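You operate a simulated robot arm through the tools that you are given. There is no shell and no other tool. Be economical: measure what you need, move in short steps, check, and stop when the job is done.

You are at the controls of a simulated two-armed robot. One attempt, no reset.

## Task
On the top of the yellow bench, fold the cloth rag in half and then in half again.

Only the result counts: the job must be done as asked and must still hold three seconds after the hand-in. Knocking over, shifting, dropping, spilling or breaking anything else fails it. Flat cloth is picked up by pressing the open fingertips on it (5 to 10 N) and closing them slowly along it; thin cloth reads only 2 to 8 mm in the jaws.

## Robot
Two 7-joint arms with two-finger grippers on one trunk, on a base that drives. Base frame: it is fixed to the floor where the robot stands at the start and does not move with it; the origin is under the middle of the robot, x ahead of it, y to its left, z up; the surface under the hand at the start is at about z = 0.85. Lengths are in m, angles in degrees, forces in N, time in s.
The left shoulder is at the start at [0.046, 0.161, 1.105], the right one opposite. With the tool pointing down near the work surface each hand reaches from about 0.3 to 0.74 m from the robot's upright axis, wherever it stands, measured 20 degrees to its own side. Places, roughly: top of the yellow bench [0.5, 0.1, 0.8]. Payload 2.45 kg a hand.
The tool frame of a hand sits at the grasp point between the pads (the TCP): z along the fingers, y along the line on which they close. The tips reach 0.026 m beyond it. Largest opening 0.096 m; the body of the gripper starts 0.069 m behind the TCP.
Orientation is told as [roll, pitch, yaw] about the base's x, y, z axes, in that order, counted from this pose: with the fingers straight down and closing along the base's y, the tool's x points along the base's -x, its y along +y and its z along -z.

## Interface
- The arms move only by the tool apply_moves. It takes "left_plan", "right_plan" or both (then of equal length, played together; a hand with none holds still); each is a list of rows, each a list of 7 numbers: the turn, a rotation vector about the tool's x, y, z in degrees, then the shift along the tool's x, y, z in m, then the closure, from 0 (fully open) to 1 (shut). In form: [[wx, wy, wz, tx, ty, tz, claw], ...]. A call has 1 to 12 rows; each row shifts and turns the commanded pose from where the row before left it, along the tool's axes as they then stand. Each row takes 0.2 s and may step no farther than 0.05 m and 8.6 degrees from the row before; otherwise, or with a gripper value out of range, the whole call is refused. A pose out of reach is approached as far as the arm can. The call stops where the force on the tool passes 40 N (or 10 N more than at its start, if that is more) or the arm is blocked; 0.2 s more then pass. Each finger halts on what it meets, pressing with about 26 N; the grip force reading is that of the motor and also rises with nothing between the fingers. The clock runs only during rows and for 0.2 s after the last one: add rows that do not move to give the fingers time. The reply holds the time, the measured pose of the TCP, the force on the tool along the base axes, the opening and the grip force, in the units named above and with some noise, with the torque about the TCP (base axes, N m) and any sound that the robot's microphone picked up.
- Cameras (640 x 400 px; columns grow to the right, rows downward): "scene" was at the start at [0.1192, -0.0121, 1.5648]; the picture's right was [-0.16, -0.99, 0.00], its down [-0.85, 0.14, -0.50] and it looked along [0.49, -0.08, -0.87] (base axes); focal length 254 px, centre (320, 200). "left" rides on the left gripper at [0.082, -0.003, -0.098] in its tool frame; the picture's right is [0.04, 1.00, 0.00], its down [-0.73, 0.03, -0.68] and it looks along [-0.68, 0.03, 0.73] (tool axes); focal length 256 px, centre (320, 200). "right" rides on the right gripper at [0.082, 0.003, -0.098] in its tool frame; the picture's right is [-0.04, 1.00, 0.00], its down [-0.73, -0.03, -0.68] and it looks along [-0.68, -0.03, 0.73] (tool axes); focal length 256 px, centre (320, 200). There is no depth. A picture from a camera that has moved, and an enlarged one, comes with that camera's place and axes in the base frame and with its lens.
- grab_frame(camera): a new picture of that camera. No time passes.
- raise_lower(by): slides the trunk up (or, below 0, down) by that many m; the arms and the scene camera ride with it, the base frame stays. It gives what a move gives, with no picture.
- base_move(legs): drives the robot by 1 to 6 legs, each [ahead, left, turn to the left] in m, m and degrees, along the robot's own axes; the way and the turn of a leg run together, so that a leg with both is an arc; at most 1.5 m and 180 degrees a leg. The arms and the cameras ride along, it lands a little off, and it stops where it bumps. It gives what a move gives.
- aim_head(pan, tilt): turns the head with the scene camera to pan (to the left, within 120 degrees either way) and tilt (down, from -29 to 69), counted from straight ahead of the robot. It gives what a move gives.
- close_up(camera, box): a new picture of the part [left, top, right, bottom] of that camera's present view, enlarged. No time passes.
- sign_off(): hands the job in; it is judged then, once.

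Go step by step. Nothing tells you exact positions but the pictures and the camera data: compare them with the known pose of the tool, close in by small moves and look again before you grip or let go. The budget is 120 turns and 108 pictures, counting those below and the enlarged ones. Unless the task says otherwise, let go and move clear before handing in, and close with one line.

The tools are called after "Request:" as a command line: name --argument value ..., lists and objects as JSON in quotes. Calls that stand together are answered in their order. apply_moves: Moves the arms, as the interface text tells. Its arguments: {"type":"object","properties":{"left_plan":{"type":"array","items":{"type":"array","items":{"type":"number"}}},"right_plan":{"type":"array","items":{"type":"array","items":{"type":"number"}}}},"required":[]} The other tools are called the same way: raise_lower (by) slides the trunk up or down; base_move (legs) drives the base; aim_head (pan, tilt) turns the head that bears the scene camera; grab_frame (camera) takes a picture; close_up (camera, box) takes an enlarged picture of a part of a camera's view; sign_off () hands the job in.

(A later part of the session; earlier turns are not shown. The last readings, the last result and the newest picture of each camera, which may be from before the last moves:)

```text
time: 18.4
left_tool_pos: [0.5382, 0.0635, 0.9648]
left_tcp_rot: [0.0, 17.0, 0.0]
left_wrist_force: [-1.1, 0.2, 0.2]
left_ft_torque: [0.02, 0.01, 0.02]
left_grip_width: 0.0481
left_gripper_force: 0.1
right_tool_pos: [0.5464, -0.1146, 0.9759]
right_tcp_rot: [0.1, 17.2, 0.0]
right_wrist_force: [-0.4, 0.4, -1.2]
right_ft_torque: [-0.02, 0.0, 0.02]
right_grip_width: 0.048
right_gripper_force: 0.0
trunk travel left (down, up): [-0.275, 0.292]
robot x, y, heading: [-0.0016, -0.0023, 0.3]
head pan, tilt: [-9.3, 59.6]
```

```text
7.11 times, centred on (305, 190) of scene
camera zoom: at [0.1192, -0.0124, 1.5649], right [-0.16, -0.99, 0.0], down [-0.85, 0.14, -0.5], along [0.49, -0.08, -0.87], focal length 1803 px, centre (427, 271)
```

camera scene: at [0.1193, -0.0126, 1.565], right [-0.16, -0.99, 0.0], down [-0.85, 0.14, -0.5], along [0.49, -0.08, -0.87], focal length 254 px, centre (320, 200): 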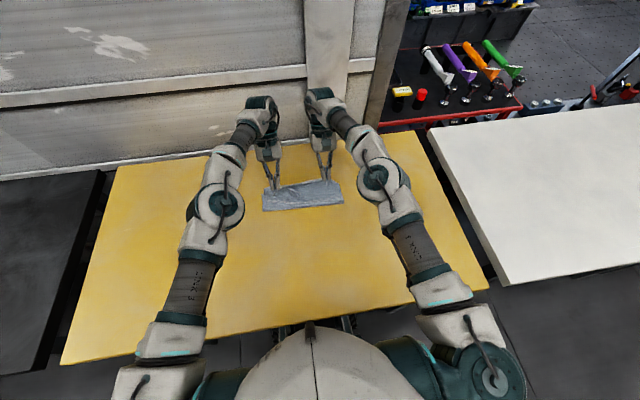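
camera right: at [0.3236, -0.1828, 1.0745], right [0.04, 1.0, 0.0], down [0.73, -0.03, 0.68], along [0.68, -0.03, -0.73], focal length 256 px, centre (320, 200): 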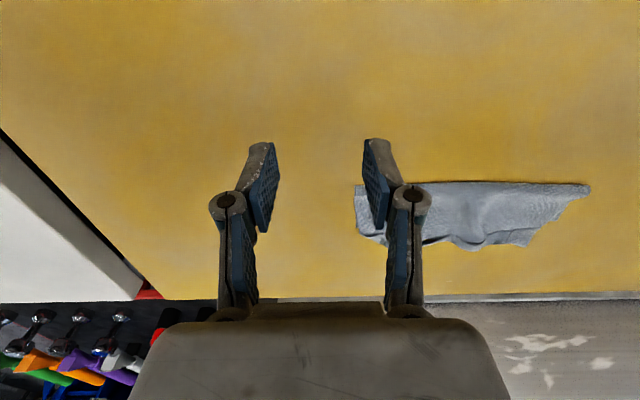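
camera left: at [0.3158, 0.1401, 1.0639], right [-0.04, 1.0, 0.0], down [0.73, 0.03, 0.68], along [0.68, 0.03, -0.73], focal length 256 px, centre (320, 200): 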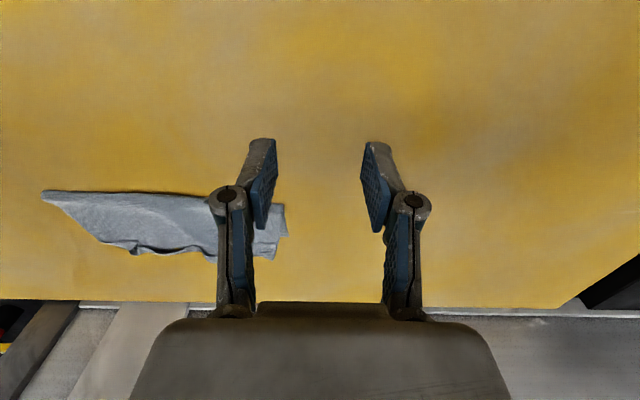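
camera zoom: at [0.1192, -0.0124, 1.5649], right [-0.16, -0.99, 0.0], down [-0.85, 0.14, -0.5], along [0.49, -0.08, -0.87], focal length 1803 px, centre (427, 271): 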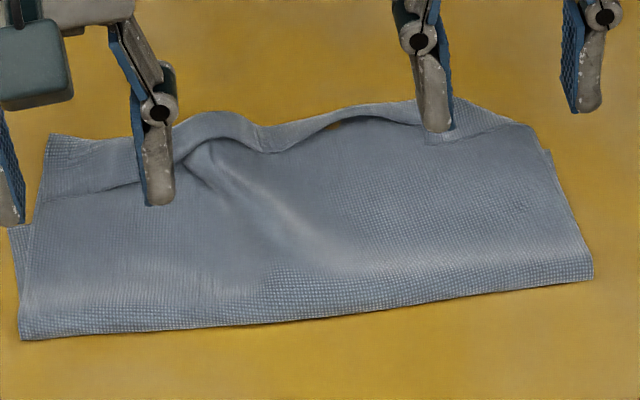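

The flap is clearly folded back on top. I'll grip the flap's free edge near both corners with the far fingertip corners only, then lift it to unroll and re-lay it.

Request:
apply_moves --left_plan '[[0, 0, 0, -0.026, 0.002, 0.016, 0.69], [0, 0, 0, -0.025, 0.002, 0.017, 0.69], [0, 0, 0, -0.025, 0.0, 0.017, 0.69], [0, 0, 0, 0, 0, 0, 0.69], [0, 0, 0, 0, 0, 0, 0.69]]' --right_plan '[[0, 0, 0, -0.024, -0.001, 0.02, 0.69], [0, 0, 0, -0.024, 0, 0.021, 0.69], [0, 0, 0, -0.0235, 0.0, 0.022, 0.69], [0, 0, 0, 0, 0, 0, 0.69], [0, 0, 0, 0, 0, 0, 0.69]]'

Request:
close_up --camera "left" --box '[200, 60, 440, 210]'

Request:
close_up --camera "right" --box '[200, 60, 440, 210]'

```text
time: 19.6
left_tool_pos: [0.5973, 0.0658, 0.8943]
left_tcp_rot: [0.0, 17.0, 0.0]
left_wrist_force: [0.4, 0.4, -0.6]
left_ft_torque: [0.0, -0.01, 0.0]
left_grip_width: 0.0296
left_gripper_force: 0.0
right_tool_pos: [0.5988, -0.1172, 0.8933]
right_tcp_rot: [0.1, 17.1, -0.1]
right_wrist_force: [0.2, 0.1, 0.2]
right_ft_torque: [-0.02, 0.0, 0.01]
right_grip_width: 0.0298
right_gripper_force: 0.1
trunk travel left (down, up): [-0.275, 0.292]
robot x, y, heading: [-0.0005, 0.0052, 0.1]
head pan, tilt: [-9.3, 59.6]
```

```text
2.67 times, centred on (320, 135) of left
camera zoom: at [0.5487, 0.0629, 1.0115], right [-0.04, 1.0, 0.01], down [0.9, 0.03, 0.43], along [0.43, 0.03, -0.9], focal length 683 px, centre (320, 373)
```

zoom: 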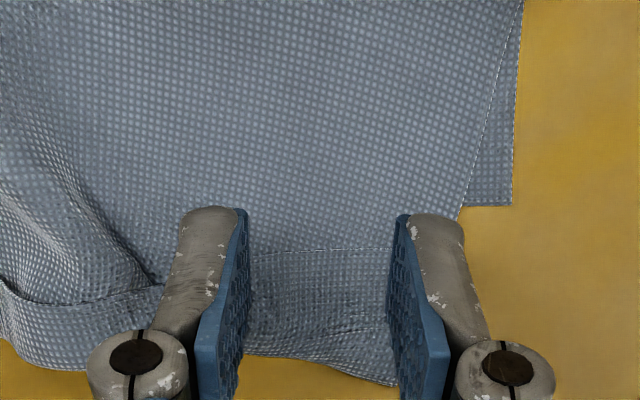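

```text
2.67 times, centred on (320, 135) of right
camera zoom: at [0.5488, -0.1128, 1.0113], right [0.04, 1.0, -0.01], down [0.9, -0.03, 0.43], along [0.43, -0.03, -0.9], focal length 683 px, centre (320, 373)
```

zoom: 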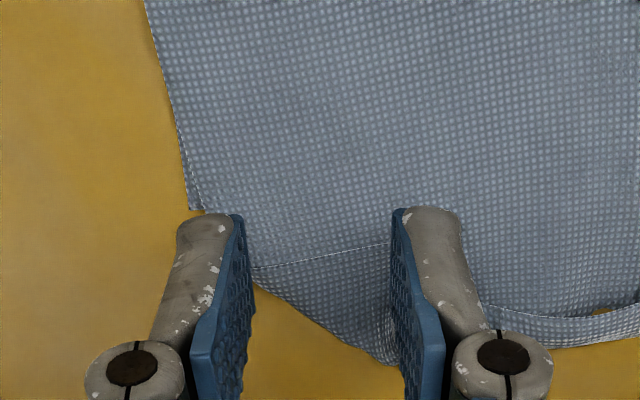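

Left is well placed; the right needs a shift of 14 mm inward and a narrower opening to sit on the flap. Then I'll descend gently.

Request:
apply_moves --left_plan '[[0, 0, 0, 0.001, 0, 0.003, 0.69], [0, 0, 0, 0, 0, 0.003, 0.69], [0, 0, 0, 0, 0, 0.003, 0.69], [0, 0, 0, 0, 0, 0, 0.69]]' --right_plan '[[0, 0, 0, 0.001, 0.014, 0.0, 0.77], [0, 0, 0, 0, 0, 0.004, 0.77], [0, 0, 0, 0, 0, 0.003, 0.77], [0, 0, 0, 0, 0, 0, 0.77]]'

Request:
close_up --camera "right" --box '[200, 60, 440, 210]'

```text
time: 20.6
left_tool_pos: [0.5938, 0.0664, 0.886]
left_tcp_rot: [0.0, 17.0, 0.0]
left_wrist_force: [0.8, -0.2, -0.4]
left_ft_torque: [-0.01, 0.0, 0.01]
left_grip_width: 0.0299
left_gripper_force: 0.0
right_tool_pos: [0.5948, -0.1014, 0.8868]
right_tcp_rot: [0.0, 17.1, 0.0]
right_wrist_force: [-0.2, 0.2, -1.0]
right_ft_torque: [0.01, -0.01, 0.0]
right_grip_width: 0.0222
right_gripper_force: 0.0
trunk travel left (down, up): [-0.275, 0.292]
robot x, y, heading: [0.0011, -0.0026, 0.2]
head pan, tilt: [-9.3, 59.6]
```

```text
2.67 times, centred on (320, 135) of right
camera zoom: at [0.5457, -0.0983, 1.0055], right [0.04, 1.0, -0.01], down [0.9, -0.03, 0.43], along [0.43, -0.03, -0.9], focal length 683 px, centre (320, 373)
```

zoom: 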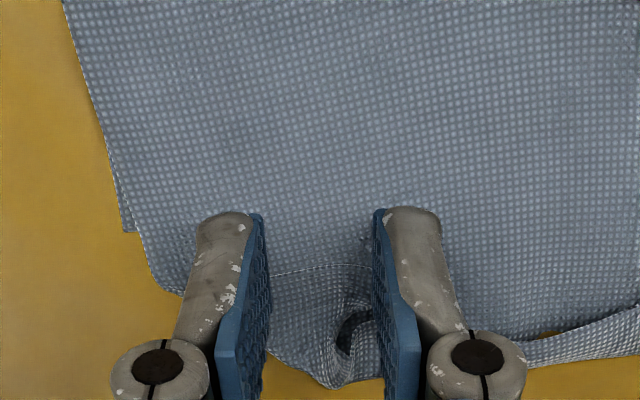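

Request:
apply_moves --left_plan '[[0, 0, 0, 0, 0, 0.002, 0.69], [0, 0, 0, 0, 0, 0.002, 0.69], [0, 0, 0, 0, 0, 0.001, 0.69], [0, 0, 0, 0, 0, 0, 0.69]]' --right_plan '[[0, 0, 0, -0.002, -0.0065, 0.0, 0.79], [0, 0, 0, 0, 0, 0.003, 0.79], [0, 0, 0, 0, 0, 0.002, 0.79], [0, 0, 0, 0, 0, 0, 0.79]]'

```text
time: 21.6
left_tool_pos: [0.5913, 0.0662, 0.8819]
left_tcp_rot: [0.0, 16.9, 0.0]
left_wrist_force: [0.0, 0.2, 0.3]
left_ft_torque: [0.0, 0.01, 0.01]
left_grip_width: 0.0296
left_gripper_force: 0.0
right_tool_pos: [0.5952, -0.1078, 0.882]
right_tcp_rot: [0.0, 17.2, 0.0]
right_wrist_force: [0.3, 0.8, 0.0]
right_ft_torque: [-0.01, 0.04, 0.0]
right_grip_width: 0.0202
right_gripper_force: 0.1
trunk travel left (down, up): [-0.275, 0.292]
robot x, y, heading: [0.0011, -0.0009, -0.1]
head pan, tilt: [-9.3, 59.6]
```

Request:
apply_moves --left_plan '[[0, 0, 0, -0.004, 0, 0.0, 0.69], [0, 0, 0, -0.0003, 0, 0.001, 0.69], [0, 0, 0, -0.0003, 0, 0.001, 0.69], [0, 0, 0, 0, 0, 0, 0.69]]' --right_plan '[[0, 0, 0, -0.0025, 0, 0, 0.79], [0, 0, 0, -0.0003, 0, 0.001, 0.79], [0, 0, 0, -0.0003, 0, 0.001, 0.79], [0, 0, 0, 0, 0, 0, 0.79]]'

```text
time: 22.6
left_tool_pos: [0.5951, 0.0666, 0.8807]
left_tcp_rot: [0.0, 16.9, 0.0]
left_wrist_force: [0.1, -0.5, 9.0]
left_ft_torque: [-0.03, -0.02, 0.01]
left_grip_width: 0.0304
left_gripper_force: 0.1
right_tool_pos: [0.5985, -0.1083, 0.879]
right_tcp_rot: [0.0, 16.9, 0.0]
right_wrist_force: [0.3, 0.1, 1.6]
right_ft_torque: [0.0, 0.02, -0.01]
right_grip_width: 0.0199
right_gripper_force: 0.0
trunk travel left (down, up): [-0.275, 0.292]
robot x, y, heading: [-0.0028, -0.0024, -0.0]
head pan, tilt: [-9.3, 59.6]
```

Left presses 9 N, right about 2 N. I'll press the right a bit more and close both slowly.

Request:
apply_moves --left_plan '[[0, 0, 0, 0, 0, 0, 0.69], [0, 0, 0, 0, 0, 0, 0.72], [0, 0, 0, 0, 0, 0, 0.75], [0, 0, 0, 0, 0, 0, 0.78], [0, 0, 0, 0, 0, 0, 0.81], [0, 0, 0, 0, 0, 0, 0.84], [0, 0, 0, 0, 0, 0, 0.87], [0, 0, 0, 0, 0, 0, 0.9], [0, 0, 0, 0, 0, 0, 0.93], [0, 0, 0, 0, 0, 0, 0.96], [0, 0, 0, 0, 0, 0, 1.0], [0, 0, 0, 0, 0, 0, 1.0]]' --right_plan '[[0, 0, 0, 0, 0, 0.001, 0.79], [0, 0, 0, 0, 0, 0, 0.79], [0, 0, 0, 0, 0, 0, 0.79], [0, 0, 0, 0, 0, 0, 0.81], [0, 0, 0, 0, 0, 0, 0.83], [0, 0, 0, 0, 0, 0, 0.86], [0, 0, 0, 0, 0, 0, 0.88], [0, 0, 0, 0, 0, 0, 0.9], [0, 0, 0, 0, 0, 0, 0.93], [0, 0, 0, 0, 0, 0, 0.96], [0, 0, 0, 0, 0, 0, 1.0], [0, 0, 0, 0, 0, 0, 1.0]]'

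Request:
close_up --camera "right" --box '[200, 60, 440, 210]'

Request:
close_up --camera "left" --box '[200, 60, 440, 210]'

```text
time: 25.2
left_tool_pos: [0.5945, 0.0675, 0.8792]
left_tcp_rot: [0.0, 16.9, 0.0]
left_wrist_force: [-0.8, -2.5, 7.6]
left_ft_torque: [-0.02, -0.03, -0.01]
left_grip_width: 0.0019
left_gripper_force: 25.5
right_tool_pos: [0.5963, -0.1079, 0.8791]
right_tcp_rot: [0.1, 16.9, 0.0]
right_wrist_force: [0.2, 2.9, 13.6]
right_ft_torque: [0.07, -0.1, 0.0]
right_grip_width: 0.0022
right_gripper_force: 25.5
trunk travel left (down, up): [-0.275, 0.292]
robot x, y, heading: [-0.0016, -0.0012, 0.0]
head pan, tilt: [-9.3, 59.6]
```

```text
2.67 times, centred on (320, 135) of right
camera zoom: at [0.5467, -0.104, 0.9977], right [0.04, 1.0, -0.01], down [0.9, -0.03, 0.44], along [0.44, -0.03, -0.9], focal length 683 px, centre (320, 373)
```

zoom: 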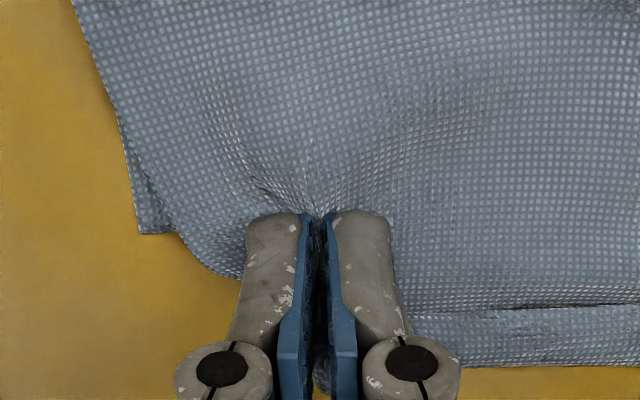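

```text
2.67 times, centred on (320, 135) of left
camera zoom: at [0.5459, 0.0639, 0.9969], right [-0.04, 1.0, 0.01], down [0.9, 0.03, 0.44], along [0.44, 0.03, -0.9], focal length 683 px, centre (320, 373)
```

zoom: 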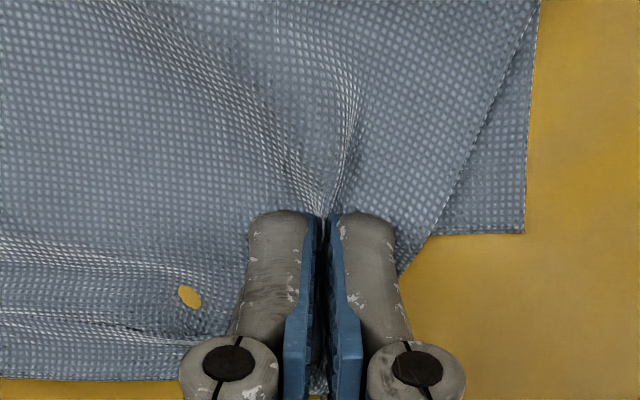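

Both are closed on cloth. I'll lift and move back to let the top layer hang and see what is held.

Request:
apply_moves --left_plan '[[0, 0, 0, 0.009, 0, -0.03, 1], [0, 0, 0, 0.0375, 0, -0.02, 1], [0, 0, 0, 0.0375, 0, -0.02, 1], [0, 0, 0, 0.028, 0, -0.021, 1], [0, 0, 0, 0, 0, 0, 1]]' --right_plan '[[0, 0, 0, 0.009, 0, -0.03, 1], [0, 0, 0, 0.0375, 0, -0.02, 1], [0, 0, 0, 0.0375, 0, -0.02, 1], [0, 0, 0, 0.028, 0, -0.021, 1], [0, 0, 0, 0, 0, 0, 1]]'

Request:
grab_frame --camera "right"

Request:
grab_frame --camera "left"

Request:
close_up --camera "scene" --box '[220, 120, 400, 250]'

```text
time: 26.4
left_tool_pos: [0.515, 0.0663, 0.9972]
left_tcp_rot: [0.0, 17.0, 0.0]
left_wrist_force: [0.5, -0.4, 0.5]
left_ft_torque: [0.01, 0.04, -0.02]
left_grip_width: 0.0023
left_gripper_force: 24.0
right_tool_pos: [0.5169, -0.1089, 0.9968]
right_tcp_rot: [0.0, 17.0, 0.0]
right_wrist_force: [-0.9, 0.5, 0.7]
right_ft_torque: [0.07, 0.03, 0.0]
right_grip_width: 0.0009
right_gripper_force: 26.1
trunk travel left (down, up): [-0.275, 0.292]
robot x, y, heading: [0.0011, -0.0009, 0.1]
head pan, tilt: [-9.3, 59.6]
```

```text
66 pictures are left
camera right: at [0.4668, -0.1053, 1.1161], right [0.04, 1.0, -0.01], down [0.9, -0.03, 0.43], along [0.43, -0.03, -0.9], focal length 256 px, centre (320, 200)
```

right: 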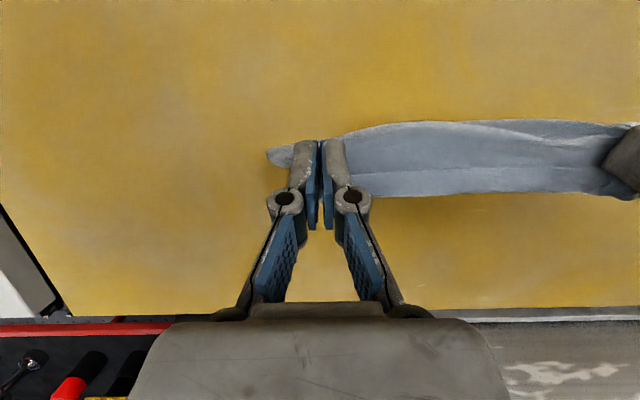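

```text
65 pictures are left
camera left: at [0.4671, 0.0628, 1.1148], right [-0.04, 1.0, 0.01], down [0.9, 0.03, 0.43], along [0.43, 0.03, -0.9], focal length 256 px, centre (320, 200)
```

left: 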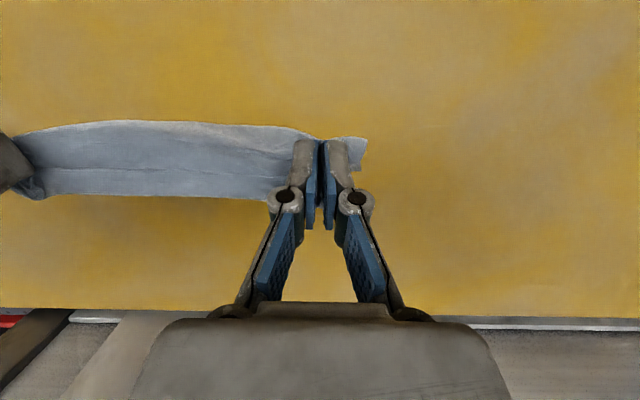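

```text
3.08 times, centred on (310, 185) of scene
camera zoom: at [0.1203, -0.0126, 1.5647], right [-0.16, -0.99, 0.0], down [-0.85, 0.14, -0.5], along [0.49, -0.08, -0.87], focal length 780 px, centre (351, 246)
```

zoom: 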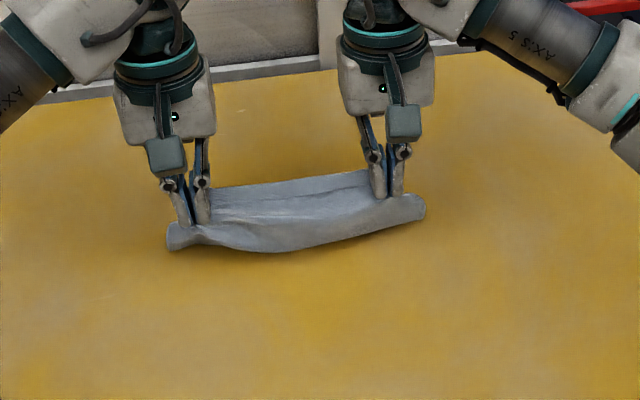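

It's not clear whether the bottom layer came along. I'll take a closer look before going on.

Request:
close_up --camera "scene" --box '[260, 165, 350, 215]'

Request:
close_up --camera "left" --box '[200, 90, 400, 215]'

```text
7.11 times, centred on (305, 190) of scene
camera zoom: at [0.1203, -0.0126, 1.5647], right [-0.16, -0.99, 0.0], down [-0.85, 0.14, -0.5], along [0.49, -0.08, -0.87], focal length 1803 px, centre (427, 271)
```

zoom: 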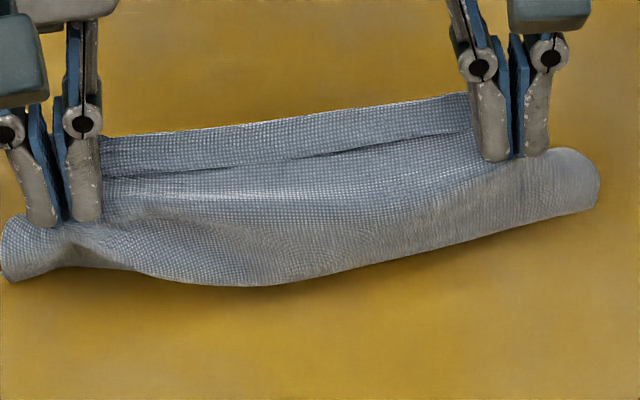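

```text
3.20 times, centred on (300, 152) of left
camera zoom: at [0.4671, 0.0628, 1.1148], right [-0.04, 1.0, 0.01], down [0.9, 0.03, 0.43], along [0.43, 0.03, -0.9], focal length 819 px, centre (384, 352)
```

zoom: 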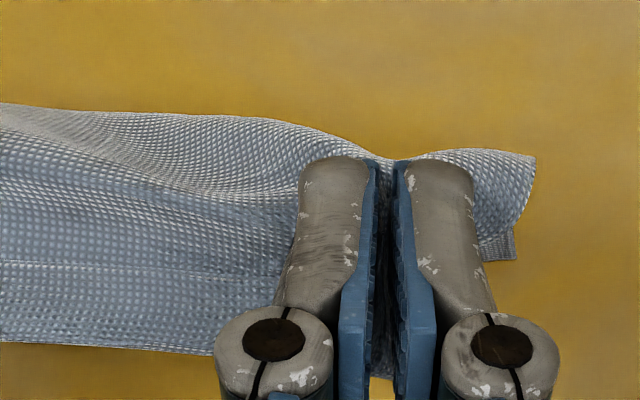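

Both hands hold the doubled edge (flap plus top layer). I'll lift the cloth fully, then lay it out flat toward the far side so the flap ends up on top at the far edge. The flap then gives a grip in the right orientation for folding back toward me.

Request:
apply_moves --left_plan '[[0, 0, 0, 0.0131, 0, -0.043, 1], [0, 0, 0, 0.044, 0, -0.0074, 1], [0, 0, 0, 0.038, 0, 0.0117, 1], [0, 0, 0, 0, 0, 0, 1], [0, 0, 0, 0, 0, 0, 1]]' --right_plan '[[0, 0, 0, 0.0131, 0, -0.043, 1], [0, 0, 0, 0.044, 0, -0.0074, 1], [0, 0, 0, 0.038, 0, 0.0117, 1], [0, 0, 0, 0, 0, 0, 1], [0, 0, 0, 0, 0, 0, 1]]'

Request:
grab_frame --camera "right"

Request:
close_up --camera "scene" --box '[230, 130, 390, 260]'

```text
time: 27.6
left_tool_pos: [0.4357, 0.0668, 1.0623]
left_tcp_rot: [-0.1, 17.0, 0.0]
left_wrist_force: [0.1, -0.6, 1.4]
left_ft_torque: [-0.05, -0.02, -0.03]
left_grip_width: 0.0014
left_gripper_force: 22.8
right_tool_pos: [0.4352, -0.1093, 1.0644]
right_tcp_rot: [0.0, 16.9, 0.0]
right_wrist_force: [0.8, 1.3, 1.7]
right_ft_torque: [-0.01, 0.01, 0.02]
right_grip_width: 0.002
right_gripper_force: 28.7
trunk travel left (down, up): [-0.275, 0.292]
robot x, y, heading: [-0.0017, -0.0004, -0.0]
head pan, tilt: [-9.3, 59.6]
```

```text
61 pictures are left
camera right: at [0.3862, -0.1057, 1.1816], right [0.04, 1.0, -0.01], down [0.9, -0.03, 0.43], along [0.43, -0.03, -0.9], focal length 256 px, centre (320, 200)
```

right: 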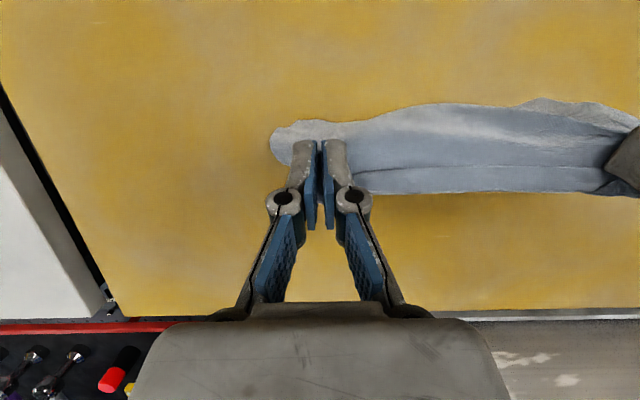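

```text
3.08 times, centred on (310, 195) of scene
camera zoom: at [0.1185, -0.0124, 1.5649], right [-0.16, -0.99, 0.0], down [-0.85, 0.14, -0.5], along [0.49, -0.08, -0.87], focal length 780 px, centre (351, 215)
```

zoom: 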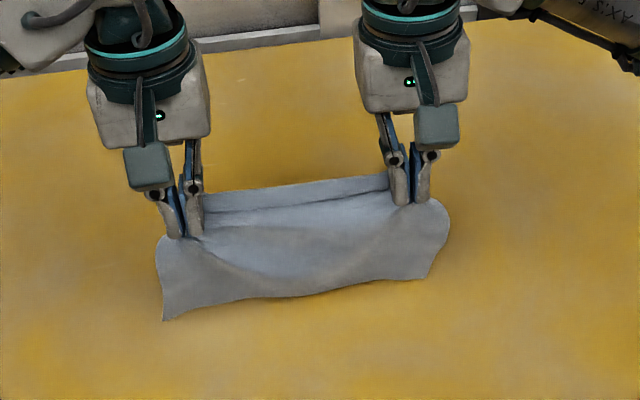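

The cloth hangs freely with its free edge low on my side. Now I lay it out by moving forward and down in an arc.

Request:
apply_moves --left_plan '[[0, 0, 0, -0.0279, 0, 0.0229, 1], [0, 0, 0, -0.0375, 0, 0.0199, 1], [0, 0, 0, -0.0375, 0, 0.0199, 1], [0, 0, 0, -0.0375, 0, 0.0199, 1], [0, 0, 0, -0.0327, 0, 0.0214, 1], [0, 0, 0, -0.025, 0, 0.0133, 1], [0, 0, 0, 0, 0, 0, 1], [0, 0, 0, 0, 0, 0, 1]]' --right_plan '[[0, 0, 0, -0.0279, 0, 0.0229, 1], [0, 0, 0, -0.0375, 0, 0.0199, 1], [0, 0, 0, -0.0375, 0, 0.0199, 1], [0, 0, 0, -0.0375, 0, 0.0199, 1], [0, 0, 0, -0.0327, 0, 0.0214, 1], [0, 0, 0, -0.025, 0, 0.0133, 1], [0, 0, 0, 0, 0, 0, 1], [0, 0, 0, 0, 0, 0, 1]]'

Request:
grab_frame --camera "left"

Request:
close_up --camera "scene" --box '[230, 130, 390, 260]'

```text
time: 29.4
left_tool_pos: [0.5927, 0.0674, 0.8926]
left_tcp_rot: [0.0, 17.0, 0.0]
left_wrist_force: [0.1, 0.7, -0.7]
left_ft_torque: [0.08, 0.02, -0.05]
left_grip_width: 0.003
left_gripper_force: 30.2
right_tool_pos: [0.5927, -0.1101, 0.8921]
right_tcp_rot: [-0.1, 17.1, 0.0]
right_wrist_force: [0.1, 2.2, 0.2]
right_ft_torque: [0.12, 0.02, 0.02]
right_grip_width: 0.0012
right_gripper_force: 23.2
trunk travel left (down, up): [-0.275, 0.292]
robot x, y, heading: [-0.0015, 0.0011, -0.2]
head pan, tilt: [-9.3, 59.6]
```

```text
59 pictures are left
camera left: at [0.5436, 0.0636, 1.0105], right [-0.04, 1.0, 0.01], down [0.9, 0.03, 0.43], along [0.43, 0.03, -0.9], focal length 256 px, centre (320, 200)
```

left: 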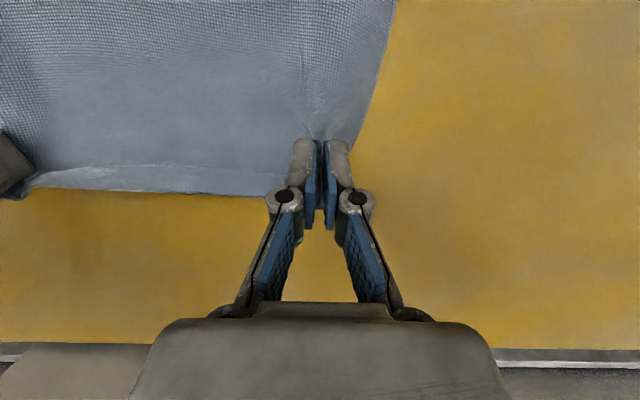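

```text
3.08 times, centred on (310, 195) of scene
camera zoom: at [0.1205, -0.0125, 1.5648], right [-0.16, -0.99, 0.0], down [-0.85, 0.14, -0.5], along [0.49, -0.08, -0.87], focal length 780 px, centre (351, 215)
```

zoom: 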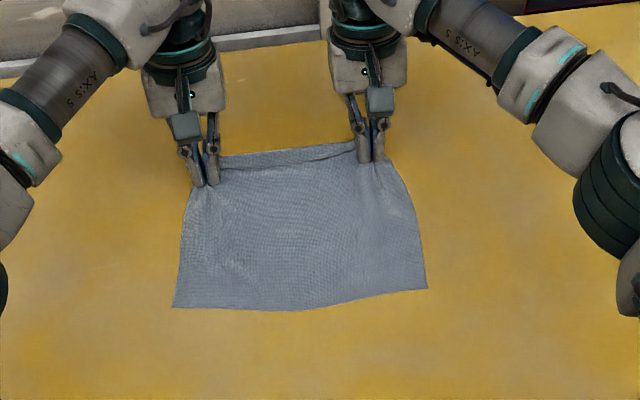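

The cloth is laid out flat with the flap on top at the far edge. I'll lower the rest and release slowly.

Request:
apply_moves --left_plan '[[0, 0, 0, -0.0015, 0, 0.005, 1], [0, 0, 0, -0.0015, 0, 0.005, 1], [0, 0, 0, 0, 0, 0, 0.92], [0, 0, 0, 0, 0, 0, 0.84], [0, 0, 0, 0, 0, 0, 0.76], [0, 0, 0, 0, 0, 0, 0.68], [0, 0, 0, 0, 0, 0, 0.6], [0, 0, 0, 0, 0, -0.005, 0.56], [0, 0, 0, 0.002, 0, -0.03, 0.56], [0, 0, 0, 0.004, 0, -0.045, 0.56], [0, 0, 0, 0.03, 0.03, -0.01, 0.56], [0, 0, 0, 0.03, 0.03, 0, 0.56]]' --right_plan '[[0, 0, 0, -0.0015, 0, 0.005, 1], [0, 0, 0, -0.0015, 0, 0.005, 1], [0, 0, 0, 0, 0, 0, 0.92], [0, 0, 0, 0, 0, 0, 0.84], [0, 0, 0, 0, 0, 0, 0.76], [0, 0, 0, 0, 0, 0, 0.68], [0, 0, 0, 0, 0, 0, 0.6], [0, 0, 0, 0, 0, -0.005, 0.56], [0, 0, 0, 0.002, 0, -0.03, 0.56], [0, 0, 0, 0.004, 0, -0.045, 0.56], [0, 0, 0, 0.03, -0.03, -0.01, 0.56], [0, 0, 0, 0.03, -0.03, 0, 0.56]]'

Request:
close_up --camera "scene" --box '[245, 145, 365, 235]'

Request:
close_up --camera "left" --box '[80, 60, 400, 260]'

Request:
close_up --camera "right" --box '[240, 60, 560, 260]'

```text
time: 32.0
left_tool_pos: [0.5527, 0.1261, 0.9905]
left_tcp_rot: [0.1, 17.0, -0.1]
left_wrist_force: [-0.8, 0.5, 0.7]
left_ft_torque: [-0.02, -0.02, 0.01]
left_grip_width: 0.0421
left_gripper_force: 0.0
right_tool_pos: [0.5544, -0.1667, 0.9882]
right_tcp_rot: [0.0, 16.9, 0.0]
right_wrist_force: [-1.4, -0.1, -0.3]
right_ft_torque: [0.02, -0.01, -0.01]
right_grip_width: 0.0422
right_gripper_force: 0.0
trunk travel left (down, up): [-0.275, 0.292]
robot x, y, heading: [0.0003, 0.0012, -0.1]
head pan, tilt: [-9.3, 59.6]
```

```text
4.44 times, centred on (305, 190) of scene
camera zoom: at [0.1173, -0.0123, 1.5651], right [-0.16, -0.99, 0.0], down [-0.85, 0.14, -0.5], along [0.5, -0.08, -0.86], focal length 1127 px, centre (387, 244)
```

zoom: 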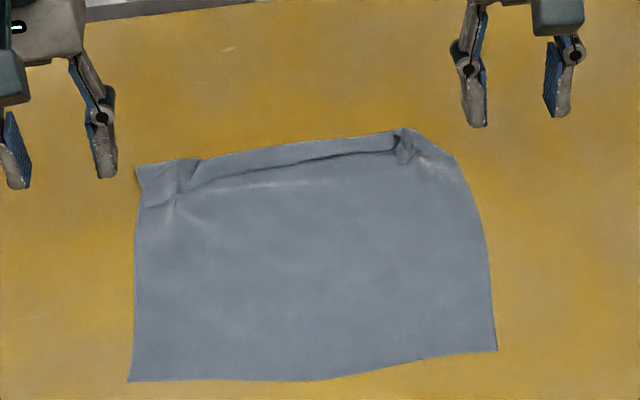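

```text
2.00 times, centred on (240, 160) of left
camera zoom: at [0.5039, 0.1238, 1.1075], right [-0.04, 1.0, 0.01], down [0.9, 0.03, 0.44], along [0.44, 0.03, -0.9], focal length 512 px, centre (480, 280)
```

zoom: 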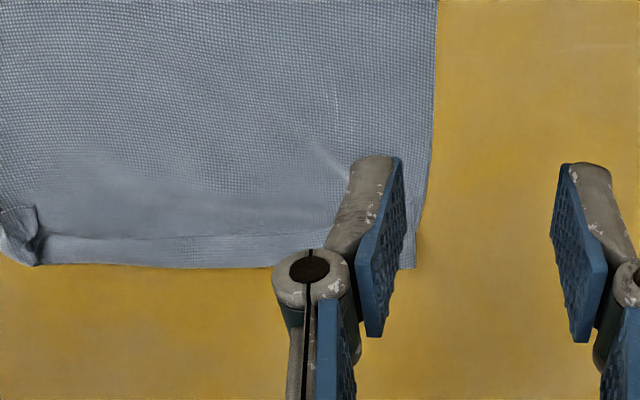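

```text
2.00 times, centred on (400, 160) of right
camera zoom: at [0.5044, -0.1645, 1.1062], right [0.04, 1.0, -0.01], down [0.9, -0.03, 0.44], along [0.43, -0.03, -0.9], focal length 512 px, centre (160, 280)
```

zoom: 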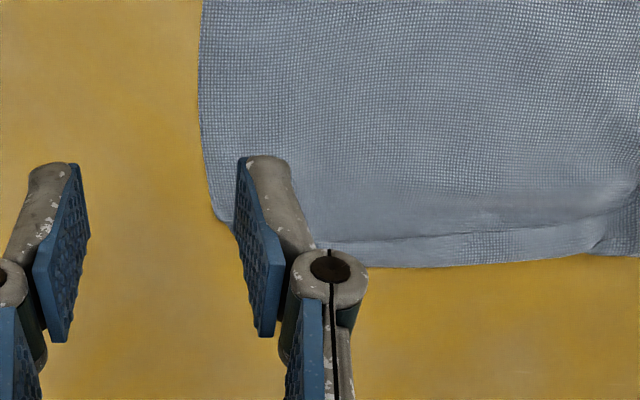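

The cloth is flat with a 2–3 cm flap on top along the far edge. I'll zoom in on both far corners to choose grip points.

Request:
close_up --camera "scene" --box '[264, 165, 312, 195]'

Request:
close_up --camera "scene" --box '[298, 160, 346, 190]'

Request:
close_up --camera "left" --box '[60, 140, 180, 215]'

Request:
close_up --camera "right" --box '[450, 120, 570, 195]'

```text
13.33 times, centred on (288, 180) of scene
camera zoom: at [0.1173, -0.0123, 1.5651], right [-0.16, -0.99, 0.0], down [-0.85, 0.14, -0.5], along [0.5, -0.08, -0.86], focal length 3380 px, centre (747, 467)
```

zoom: 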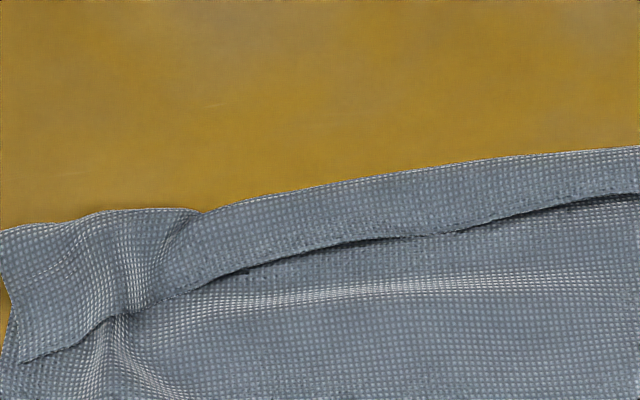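

```text
13.33 times, centred on (322, 175) of scene
camera zoom: at [0.1173, -0.0123, 1.5651], right [-0.16, -0.99, 0.0], down [-0.85, 0.14, -0.5], along [0.5, -0.08, -0.86], focal length 3380 px, centre (293, 533)
```

zoom: 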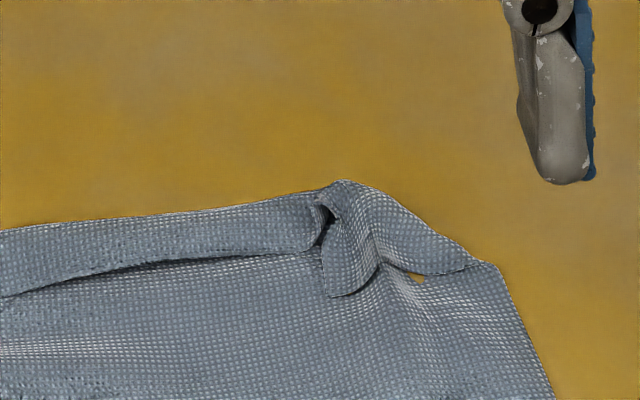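

```text
5.33 times, centred on (120, 178) of left
camera zoom: at [0.5039, 0.1238, 1.1075], right [-0.04, 1.0, 0.01], down [0.9, 0.03, 0.44], along [0.44, 0.03, -0.9], focal length 1365 px, centre (1387, 320)
```

zoom: 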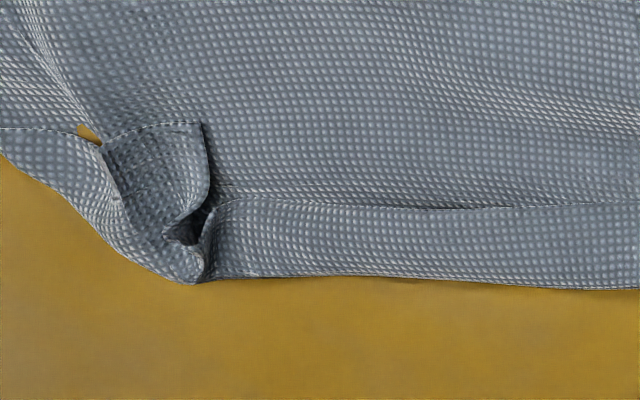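

```text
5.33 times, centred on (510, 158) of right
camera zoom: at [0.5044, -0.1645, 1.1062], right [0.04, 1.0, -0.01], down [0.9, -0.03, 0.44], along [0.43, -0.03, -0.9], focal length 1365 px, centre (-693, 427)
```

zoom: 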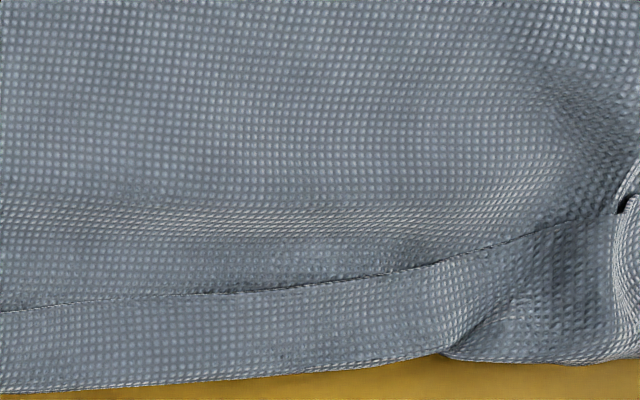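

The flap needs flattening. I'll turn both hands so the fingers open along x: one fingertip on the sheet, one on the flap, and opening them will spread the flap outward.

Request:
apply_moves --left_plan '[[0, -8.5, 0, 0, 0, 0, 0.56], [0, -8.5, 0, 0, 0, 0, 0.6], [0, 0, 8.59, 0, 0, 0, 0.65], [0, 0, 8.59, 0, 0, 0, 0.65], [0, 0, 8.59, 0, 0, 0, 0.65], [0, 0, 8.59, 0, 0, 0, 0.65], [0, 0, 8.59, 0, 0, 0, 0.65], [0, 0, 8.59, 0, 0, 0, 0.65], [0, 0, 8.59, 0, 0, 0, 0.65], [0, 0, 8.59, 0, 0, 0, 0.65], [0, 0, 8.59, 0, 0, 0, 0.65], [0, 0, 8.59, 0, 0, 0, 0.65]]' --right_plan '[[0, -8.5, 0, 0, 0, 0, 0.56], [0, -8.5, 0, 0, 0, 0, 0.6], [0, 0, -8.59, 0, 0, 0, 0.65], [0, 0, -8.59, 0, 0, 0, 0.65], [0, 0, -8.59, 0, 0, 0, 0.65], [0, 0, -8.59, 0, 0, 0, 0.65], [0, 0, -8.59, 0, 0, 0, 0.65], [0, 0, -8.59, 0, 0, 0, 0.65], [0, 0, -8.59, 0, 0, 0, 0.65], [0, 0, -8.59, 0, 0, 0, 0.65], [0, 0, -8.59, 0, 0, 0, 0.65], [0, 0, -8.59, 0, 0, 0, 0.65]]'

Request:
grab_frame --camera "scene"

```text
time: 34.6
left_tool_pos: [0.5529, 0.1268, 0.9878]
left_tcp_rot: [0.0, 0.1, -48.7]
left_wrist_force: [0.8, 0.3, 0.4]
left_ft_torque: [0.01, -0.02, -0.01]
left_grip_width: 0.0335
left_gripper_force: 0.0
left hand out of reach, approached as far as the arm can: row 9, 10, 11, 12
right_tool_pos: [0.5554, -0.1679, 0.9889]
right_tcp_rot: [0.0, 0.1, 42.9]
right_wrist_force: [0.9, -0.7, -0.7]
right_ft_torque: [-0.01, -0.01, 0.0]
right_grip_width: 0.0337
right_gripper_force: 0.2
right hand out of reach, approached as far as the arm can: row 8, 9, 10, 11, 12
trunk travel left (down, up): [-0.275, 0.292]
robot x, y, heading: [-0.0, -0.0025, 0.0]
head pan, tilt: [-9.3, 59.6]
```

```text
50 pictures are left
camera scene: at [0.1193, -0.0124, 1.5648], right [-0.16, -0.99, 0.0], down [-0.85, 0.14, -0.5], along [0.49, -0.08, -0.87], focal length 254 px, centre (320, 200)
```

scene: 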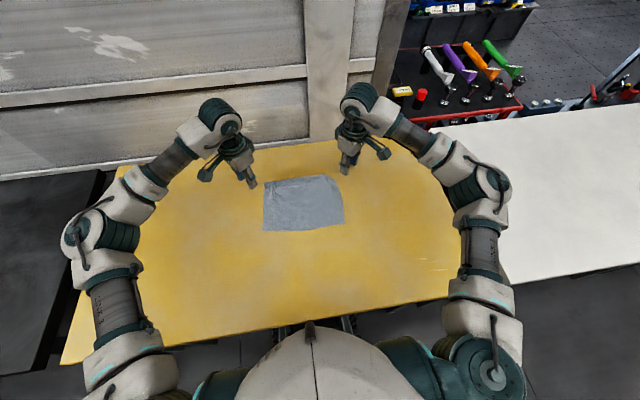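

The wrists stop near 45°, and that diagonal suits spreading the corners outward and forward. I'll set 43° on each hand and hover over the far corners.

Request:
apply_moves --left_plan '[[0, 0, -8.59, 0, 0, 0, 0.65], [0, 0, -8.59, 0, 0, 0, 0.65], [0, 0, -8.59, 0, 0, 0, 0.65], [0, 0, -8.59, 0, 0, 0, 0.65], [0, 0, -8.59, 0, 0, 0, 0.65], [0, 0, 0, -0.0235, -0.004, 0, 0.65], [0, 0, 0, -0.0235, -0.004, 0, 0.65], [0, 0, 0, -0.0233, -0.0044, 0, 0.65], [0, 0, 0, 0, 0, 0.031, 0.65], [0, 0, 0, 0, 0, 0.031, 0.65], [0, 0, 0, 0, 0, 0.031, 0.65], [0, 0, 0, 0, 0, 0, 0.65]]' --right_plan '[[0, 0, 8.59, 0, 0, 0, 0.65], [0, 0, 8.59, 0, 0, 0, 0.65], [0, 0, 8.59, 0, 0, 0, 0.65], [0, 0, 8.59, 0, 0, 0, 0.65], [0, 0, 8.59, 0, 0, 0, 0.65], [0, 0, 0, -0.026, 0.0085, 0, 0.65], [0, 0, 0, -0.026, 0.0085, 0, 0.65], [0, 0, 0, -0.026, 0.0086, 0, 0.65], [0, 0, 0, 0, 0, 0.031, 0.65], [0, 0, 0, 0, 0, 0.031, 0.65], [0, 0, 0, 0, 0, 0.031, 0.65], [0, 0, 0, 0, 0, 0, 0.65]]'

Request:
close_up --camera "left" --box '[200, 60, 440, 210]'

Request:
close_up --camera "right" --box '[200, 60, 440, 210]'

```text
time: 37.2
left_tool_pos: [0.6208, 0.1081, 0.8926]
left_tcp_rot: [0.1, -0.1, -5.7]
left_wrist_force: [0.1, -0.2, 0.3]
left_ft_torque: [0.04, -0.01, -0.06]
left_grip_width: 0.0338
left_gripper_force: 0.0
right_tool_pos: [0.6345, -0.1429, 0.8945]
right_tcp_rot: [-0.1, -0.1, 0.0]
right_wrist_force: [-0.7, -0.2, -0.6]
right_ft_torque: [0.02, -0.04, 0.04]
right_grip_width: 0.0336
right_gripper_force: 0.0
trunk travel left (down, up): [-0.275, 0.292]
robot x, y, heading: [-0.0001, -0.0013, -0.2]
head pan, tilt: [-9.3, 59.6]
```

```text
2.67 times, centred on (320, 135) of left
camera zoom: at [0.5407, 0.1121, 0.9919], right [0.06, 1.0, 0.0], down [0.73, -0.04, 0.68], along [0.68, -0.04, -0.73], focal length 683 px, centre (320, 373)
```

zoom: 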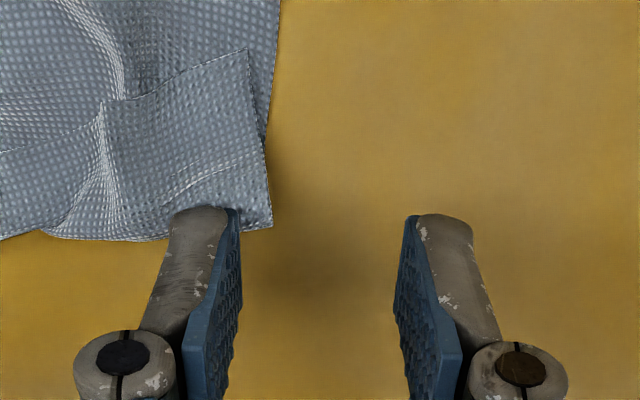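

```text
2.67 times, centred on (320, 135) of right
camera zoom: at [0.551, -0.1393, 0.9939], right [0.04, 1.0, 0.0], down [0.73, -0.03, 0.68], along [0.68, -0.03, -0.73], focal length 683 px, centre (320, 373)
```

zoom: 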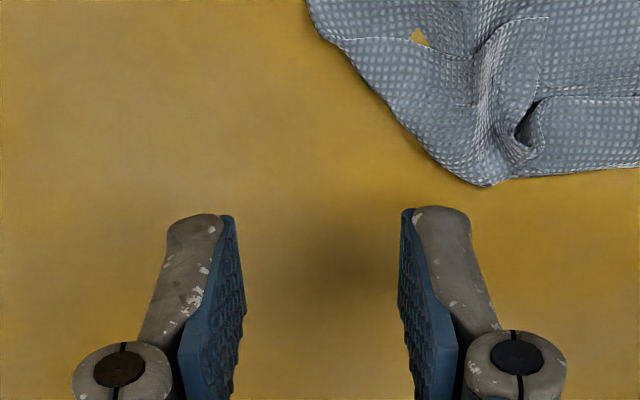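

The out-of-reach commands saturated, so the yaw went back to about zero, and the hands are hovering beside the cloth. I'll turn to ~40° again and shift in over the flap corners.

Request:
apply_moves --left_plan '[[0, 0, 8.59, 0, 0, -0.01, 0.65], [0, 0, 8.59, 0, 0, 0, 0.65], [0, 0, 8.59, 0, 0, 0, 0.65], [0, 0, 8.59, 0, 0, 0, 0.65], [0, 0, 0, 0, 0, 0, 0.65], [0, 0, 0, 0.001, -0.019, 0, 0.65], [0, 0, 0, 0, -0.019, 0, 0.65], [0, 0, 0, 0, -0.018, 0, 0.65], [0, 0, 0, 0, 0, 0.01, 0.65], [0, 0, 0, 0, 0, 0, 0.65]]' --right_plan '[[0, 0, -8.59, 0, 0, -0.01, 0.65], [0, 0, -8.59, 0, 0, 0, 0.65], [0, 0, -8.59, 0, 0, 0, 0.65], [0, 0, -8.59, 0, 0, 0, 0.65], [0, 0, -7, 0, 0, 0, 0.65], [0, 0, 0, 0.005, 0.0215, 0, 0.65], [0, 0, 0, 0, 0.0215, 0, 0.65], [0, 0, 0, 0, 0.0215, 0, 0.65], [0, 0, 0, 0, 0, 0.01, 0.65], [0, 0, 0, 0, 0, 0, 0.65]]'

Request:
close_up --camera "left" --box '[200, 60, 440, 210]'

Request:
close_up --camera "right" --box '[200, 60, 440, 210]'

```text
time: 39.4
left_tool_pos: [0.5856, 0.0649, 0.8944]
left_tcp_rot: [0.0, 0.0, -40.1]
left_wrist_force: [0.0, 0.4, -0.2]
left_ft_torque: [0.04, -0.01, 0.0]
left_grip_width: 0.0337
left_gripper_force: 0.1
right_tool_pos: [0.545, -0.0974, 0.8943]
right_tcp_rot: [0.0, 0.0, 41.3]
right_wrist_force: [-0.2, 0.2, -0.1]
right_ft_torque: [0.01, 0.0, -0.02]
right_grip_width: 0.0335
right_gripper_force: 0.1
right hand out of reach, approached as far as the arm can: row 5
trunk travel left (down, up): [-0.275, 0.292]
robot x, y, heading: [-0.0021, 0.0018, -0.2]
head pan, tilt: [-9.3, 59.6]
```

```text
2.67 times, centred on (320, 135) of left
camera zoom: at [0.5217, 0.1151, 0.9925], right [0.61, 0.79, 0.0], down [0.58, -0.45, 0.68], along [0.54, -0.42, -0.73], focal length 683 px, centre (320, 373)
```

zoom: 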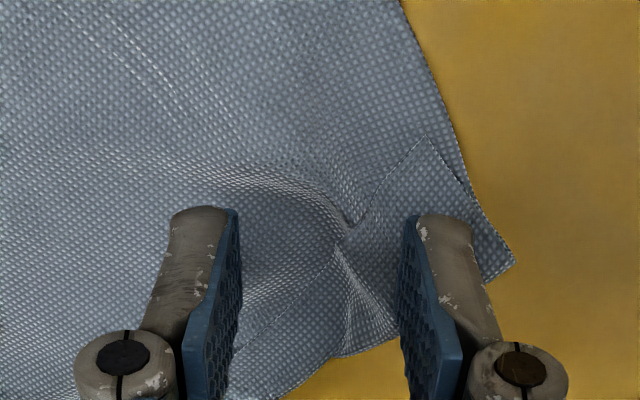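

```text
2.67 times, centred on (320, 135) of right
camera zoom: at [0.482, -0.1487, 0.9916], right [-0.63, 0.78, 0.0], down [0.57, 0.46, 0.68], along [0.53, 0.43, -0.73], focal length 683 px, centre (320, 373)
```

zoom: 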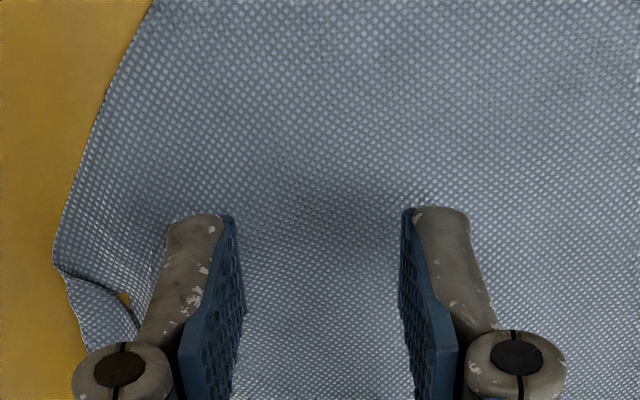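

Left is well placed over the flap corner. I'll lower it while the right shifts to its corner.

Request:
apply_moves --left_plan '[[0, 0, 0, 0, 0, 0.005, 0.65], [0, 0, 0, 0, 0, 0.005, 0.65], [0, 0, 0, 0, 0, 0.002, 0.65], [0, 0, 0, 0, 0, 0.001, 0.65]]' --right_plan '[[0, 0, 0, -0.015, -0.0145, 0, 0.65], [0, 0, 0, -0.0155, -0.0145, 0, 0.65], [0, 0, 0, 0, 0, 0, 0.65], [0, 0, 0, 0, 0, 0, 0.65]]'

Request:
close_up --camera "right" --box '[200, 60, 440, 210]'

```text
time: 40.4
left_tool_pos: [0.5863, 0.0654, 0.8804]
left_tcp_rot: [-0.1, 0.0, -40.1]
left_wrist_force: [-0.3, 0.4, 0.6]
left_ft_torque: [0.01, 0.03, 0.0]
left_grip_width: 0.0335
left_gripper_force: 0.1
right_tool_pos: [0.5889, -0.0998, 0.8925]
right_tcp_rot: [0.1, 0.0, 41.3]
right_wrist_force: [-0.8, 0.4, -0.6]
right_ft_torque: [0.01, 0.0, 0.0]
right_grip_width: 0.0336
right_gripper_force: 0.1
trunk travel left (down, up): [-0.275, 0.292]
robot x, y, heading: [0.002, 0.0029, 0.1]
head pan, tilt: [-9.3, 59.6]
```

```text
2.67 times, centred on (320, 135) of right
camera zoom: at [0.5247, -0.1496, 0.9906], right [-0.63, 0.78, 0.0], down [0.57, 0.46, 0.68], along [0.53, 0.43, -0.73], focal length 683 px, centre (320, 373)
```

zoom: 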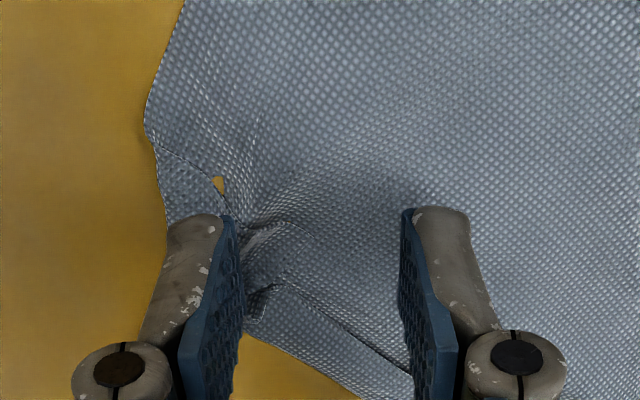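

Request:
apply_moves --left_plan '[[0, 0, 0, 0, 0, 0.001, 0.65], [0, 0, 0, 0, 0, 0.001, 0.65], [0, 0, 0, 0, 0, 0, 0.65], [0, 0, 0, 0, 0, 0, 0.65]]' --right_plan '[[0, 0, 0, 0, 0, 0.005, 0.65], [0, 0, 0, 0, 0, 0.005, 0.65], [0, 0, 0, 0, 0, 0.003, 0.65], [0, 0, 0, 0, 0, 0.001, 0.65]]'

```text
time: 41.4
left_tool_pos: [0.5855, 0.0653, 0.8785]
left_tcp_rot: [-0.1, -0.1, -40.1]
left_wrist_force: [-0.8, -0.7, 0.2]
left_ft_torque: [0.02, 0.0, -0.01]
left_grip_width: 0.0339
left_gripper_force: 0.1
right_tool_pos: [0.5882, -0.0989, 0.8776]
right_tcp_rot: [0.0, -0.1, 41.4]
right_wrist_force: [0.5, -0.3, -0.6]
right_ft_torque: [-0.02, -0.02, -0.01]
right_grip_width: 0.0336
right_gripper_force: 0.0
trunk travel left (down, up): [-0.275, 0.292]
robot x, y, heading: [-0.0003, -0.0018, 0.0]
head pan, tilt: [-9.3, 59.6]
```

Request:
apply_moves --left_plan '[[0, 0, 0, 0, 0, 0.001, 0.65], [0, 0, 0, 0, 0, 0.001, 0.65], [0, 0, 0, 0, 0, 0, 0.65]]' --right_plan '[[0, 0, 0, 0, 0, 0.001, 0.65], [0, 0, 0, 0, 0, 0.0005, 0.65], [0, 0, 0, 0, 0, 0, 0.65]]'

```text
time: 42.2
left_tool_pos: [0.5857, 0.0657, 0.8772]
left_tcp_rot: [0.0, 0.0, -40.1]
left_wrist_force: [0.2, -0.7, 3.8]
left_ft_torque: [0.1, -0.05, 0.0]
left_grip_width: 0.0341
left_gripper_force: 0.0
right_tool_pos: [0.5881, -0.0998, 0.8773]
right_tcp_rot: [0.0, 0.0, 41.3]
right_wrist_force: [-0.1, 0.2, 1.1]
right_ft_torque: [0.0, -0.01, 0.04]
right_grip_width: 0.0336
right_gripper_force: 0.1
trunk travel left (down, up): [-0.275, 0.292]
robot x, y, heading: [0.0033, 0.0031, 0.1]
head pan, tilt: [-9.3, 59.6]
```

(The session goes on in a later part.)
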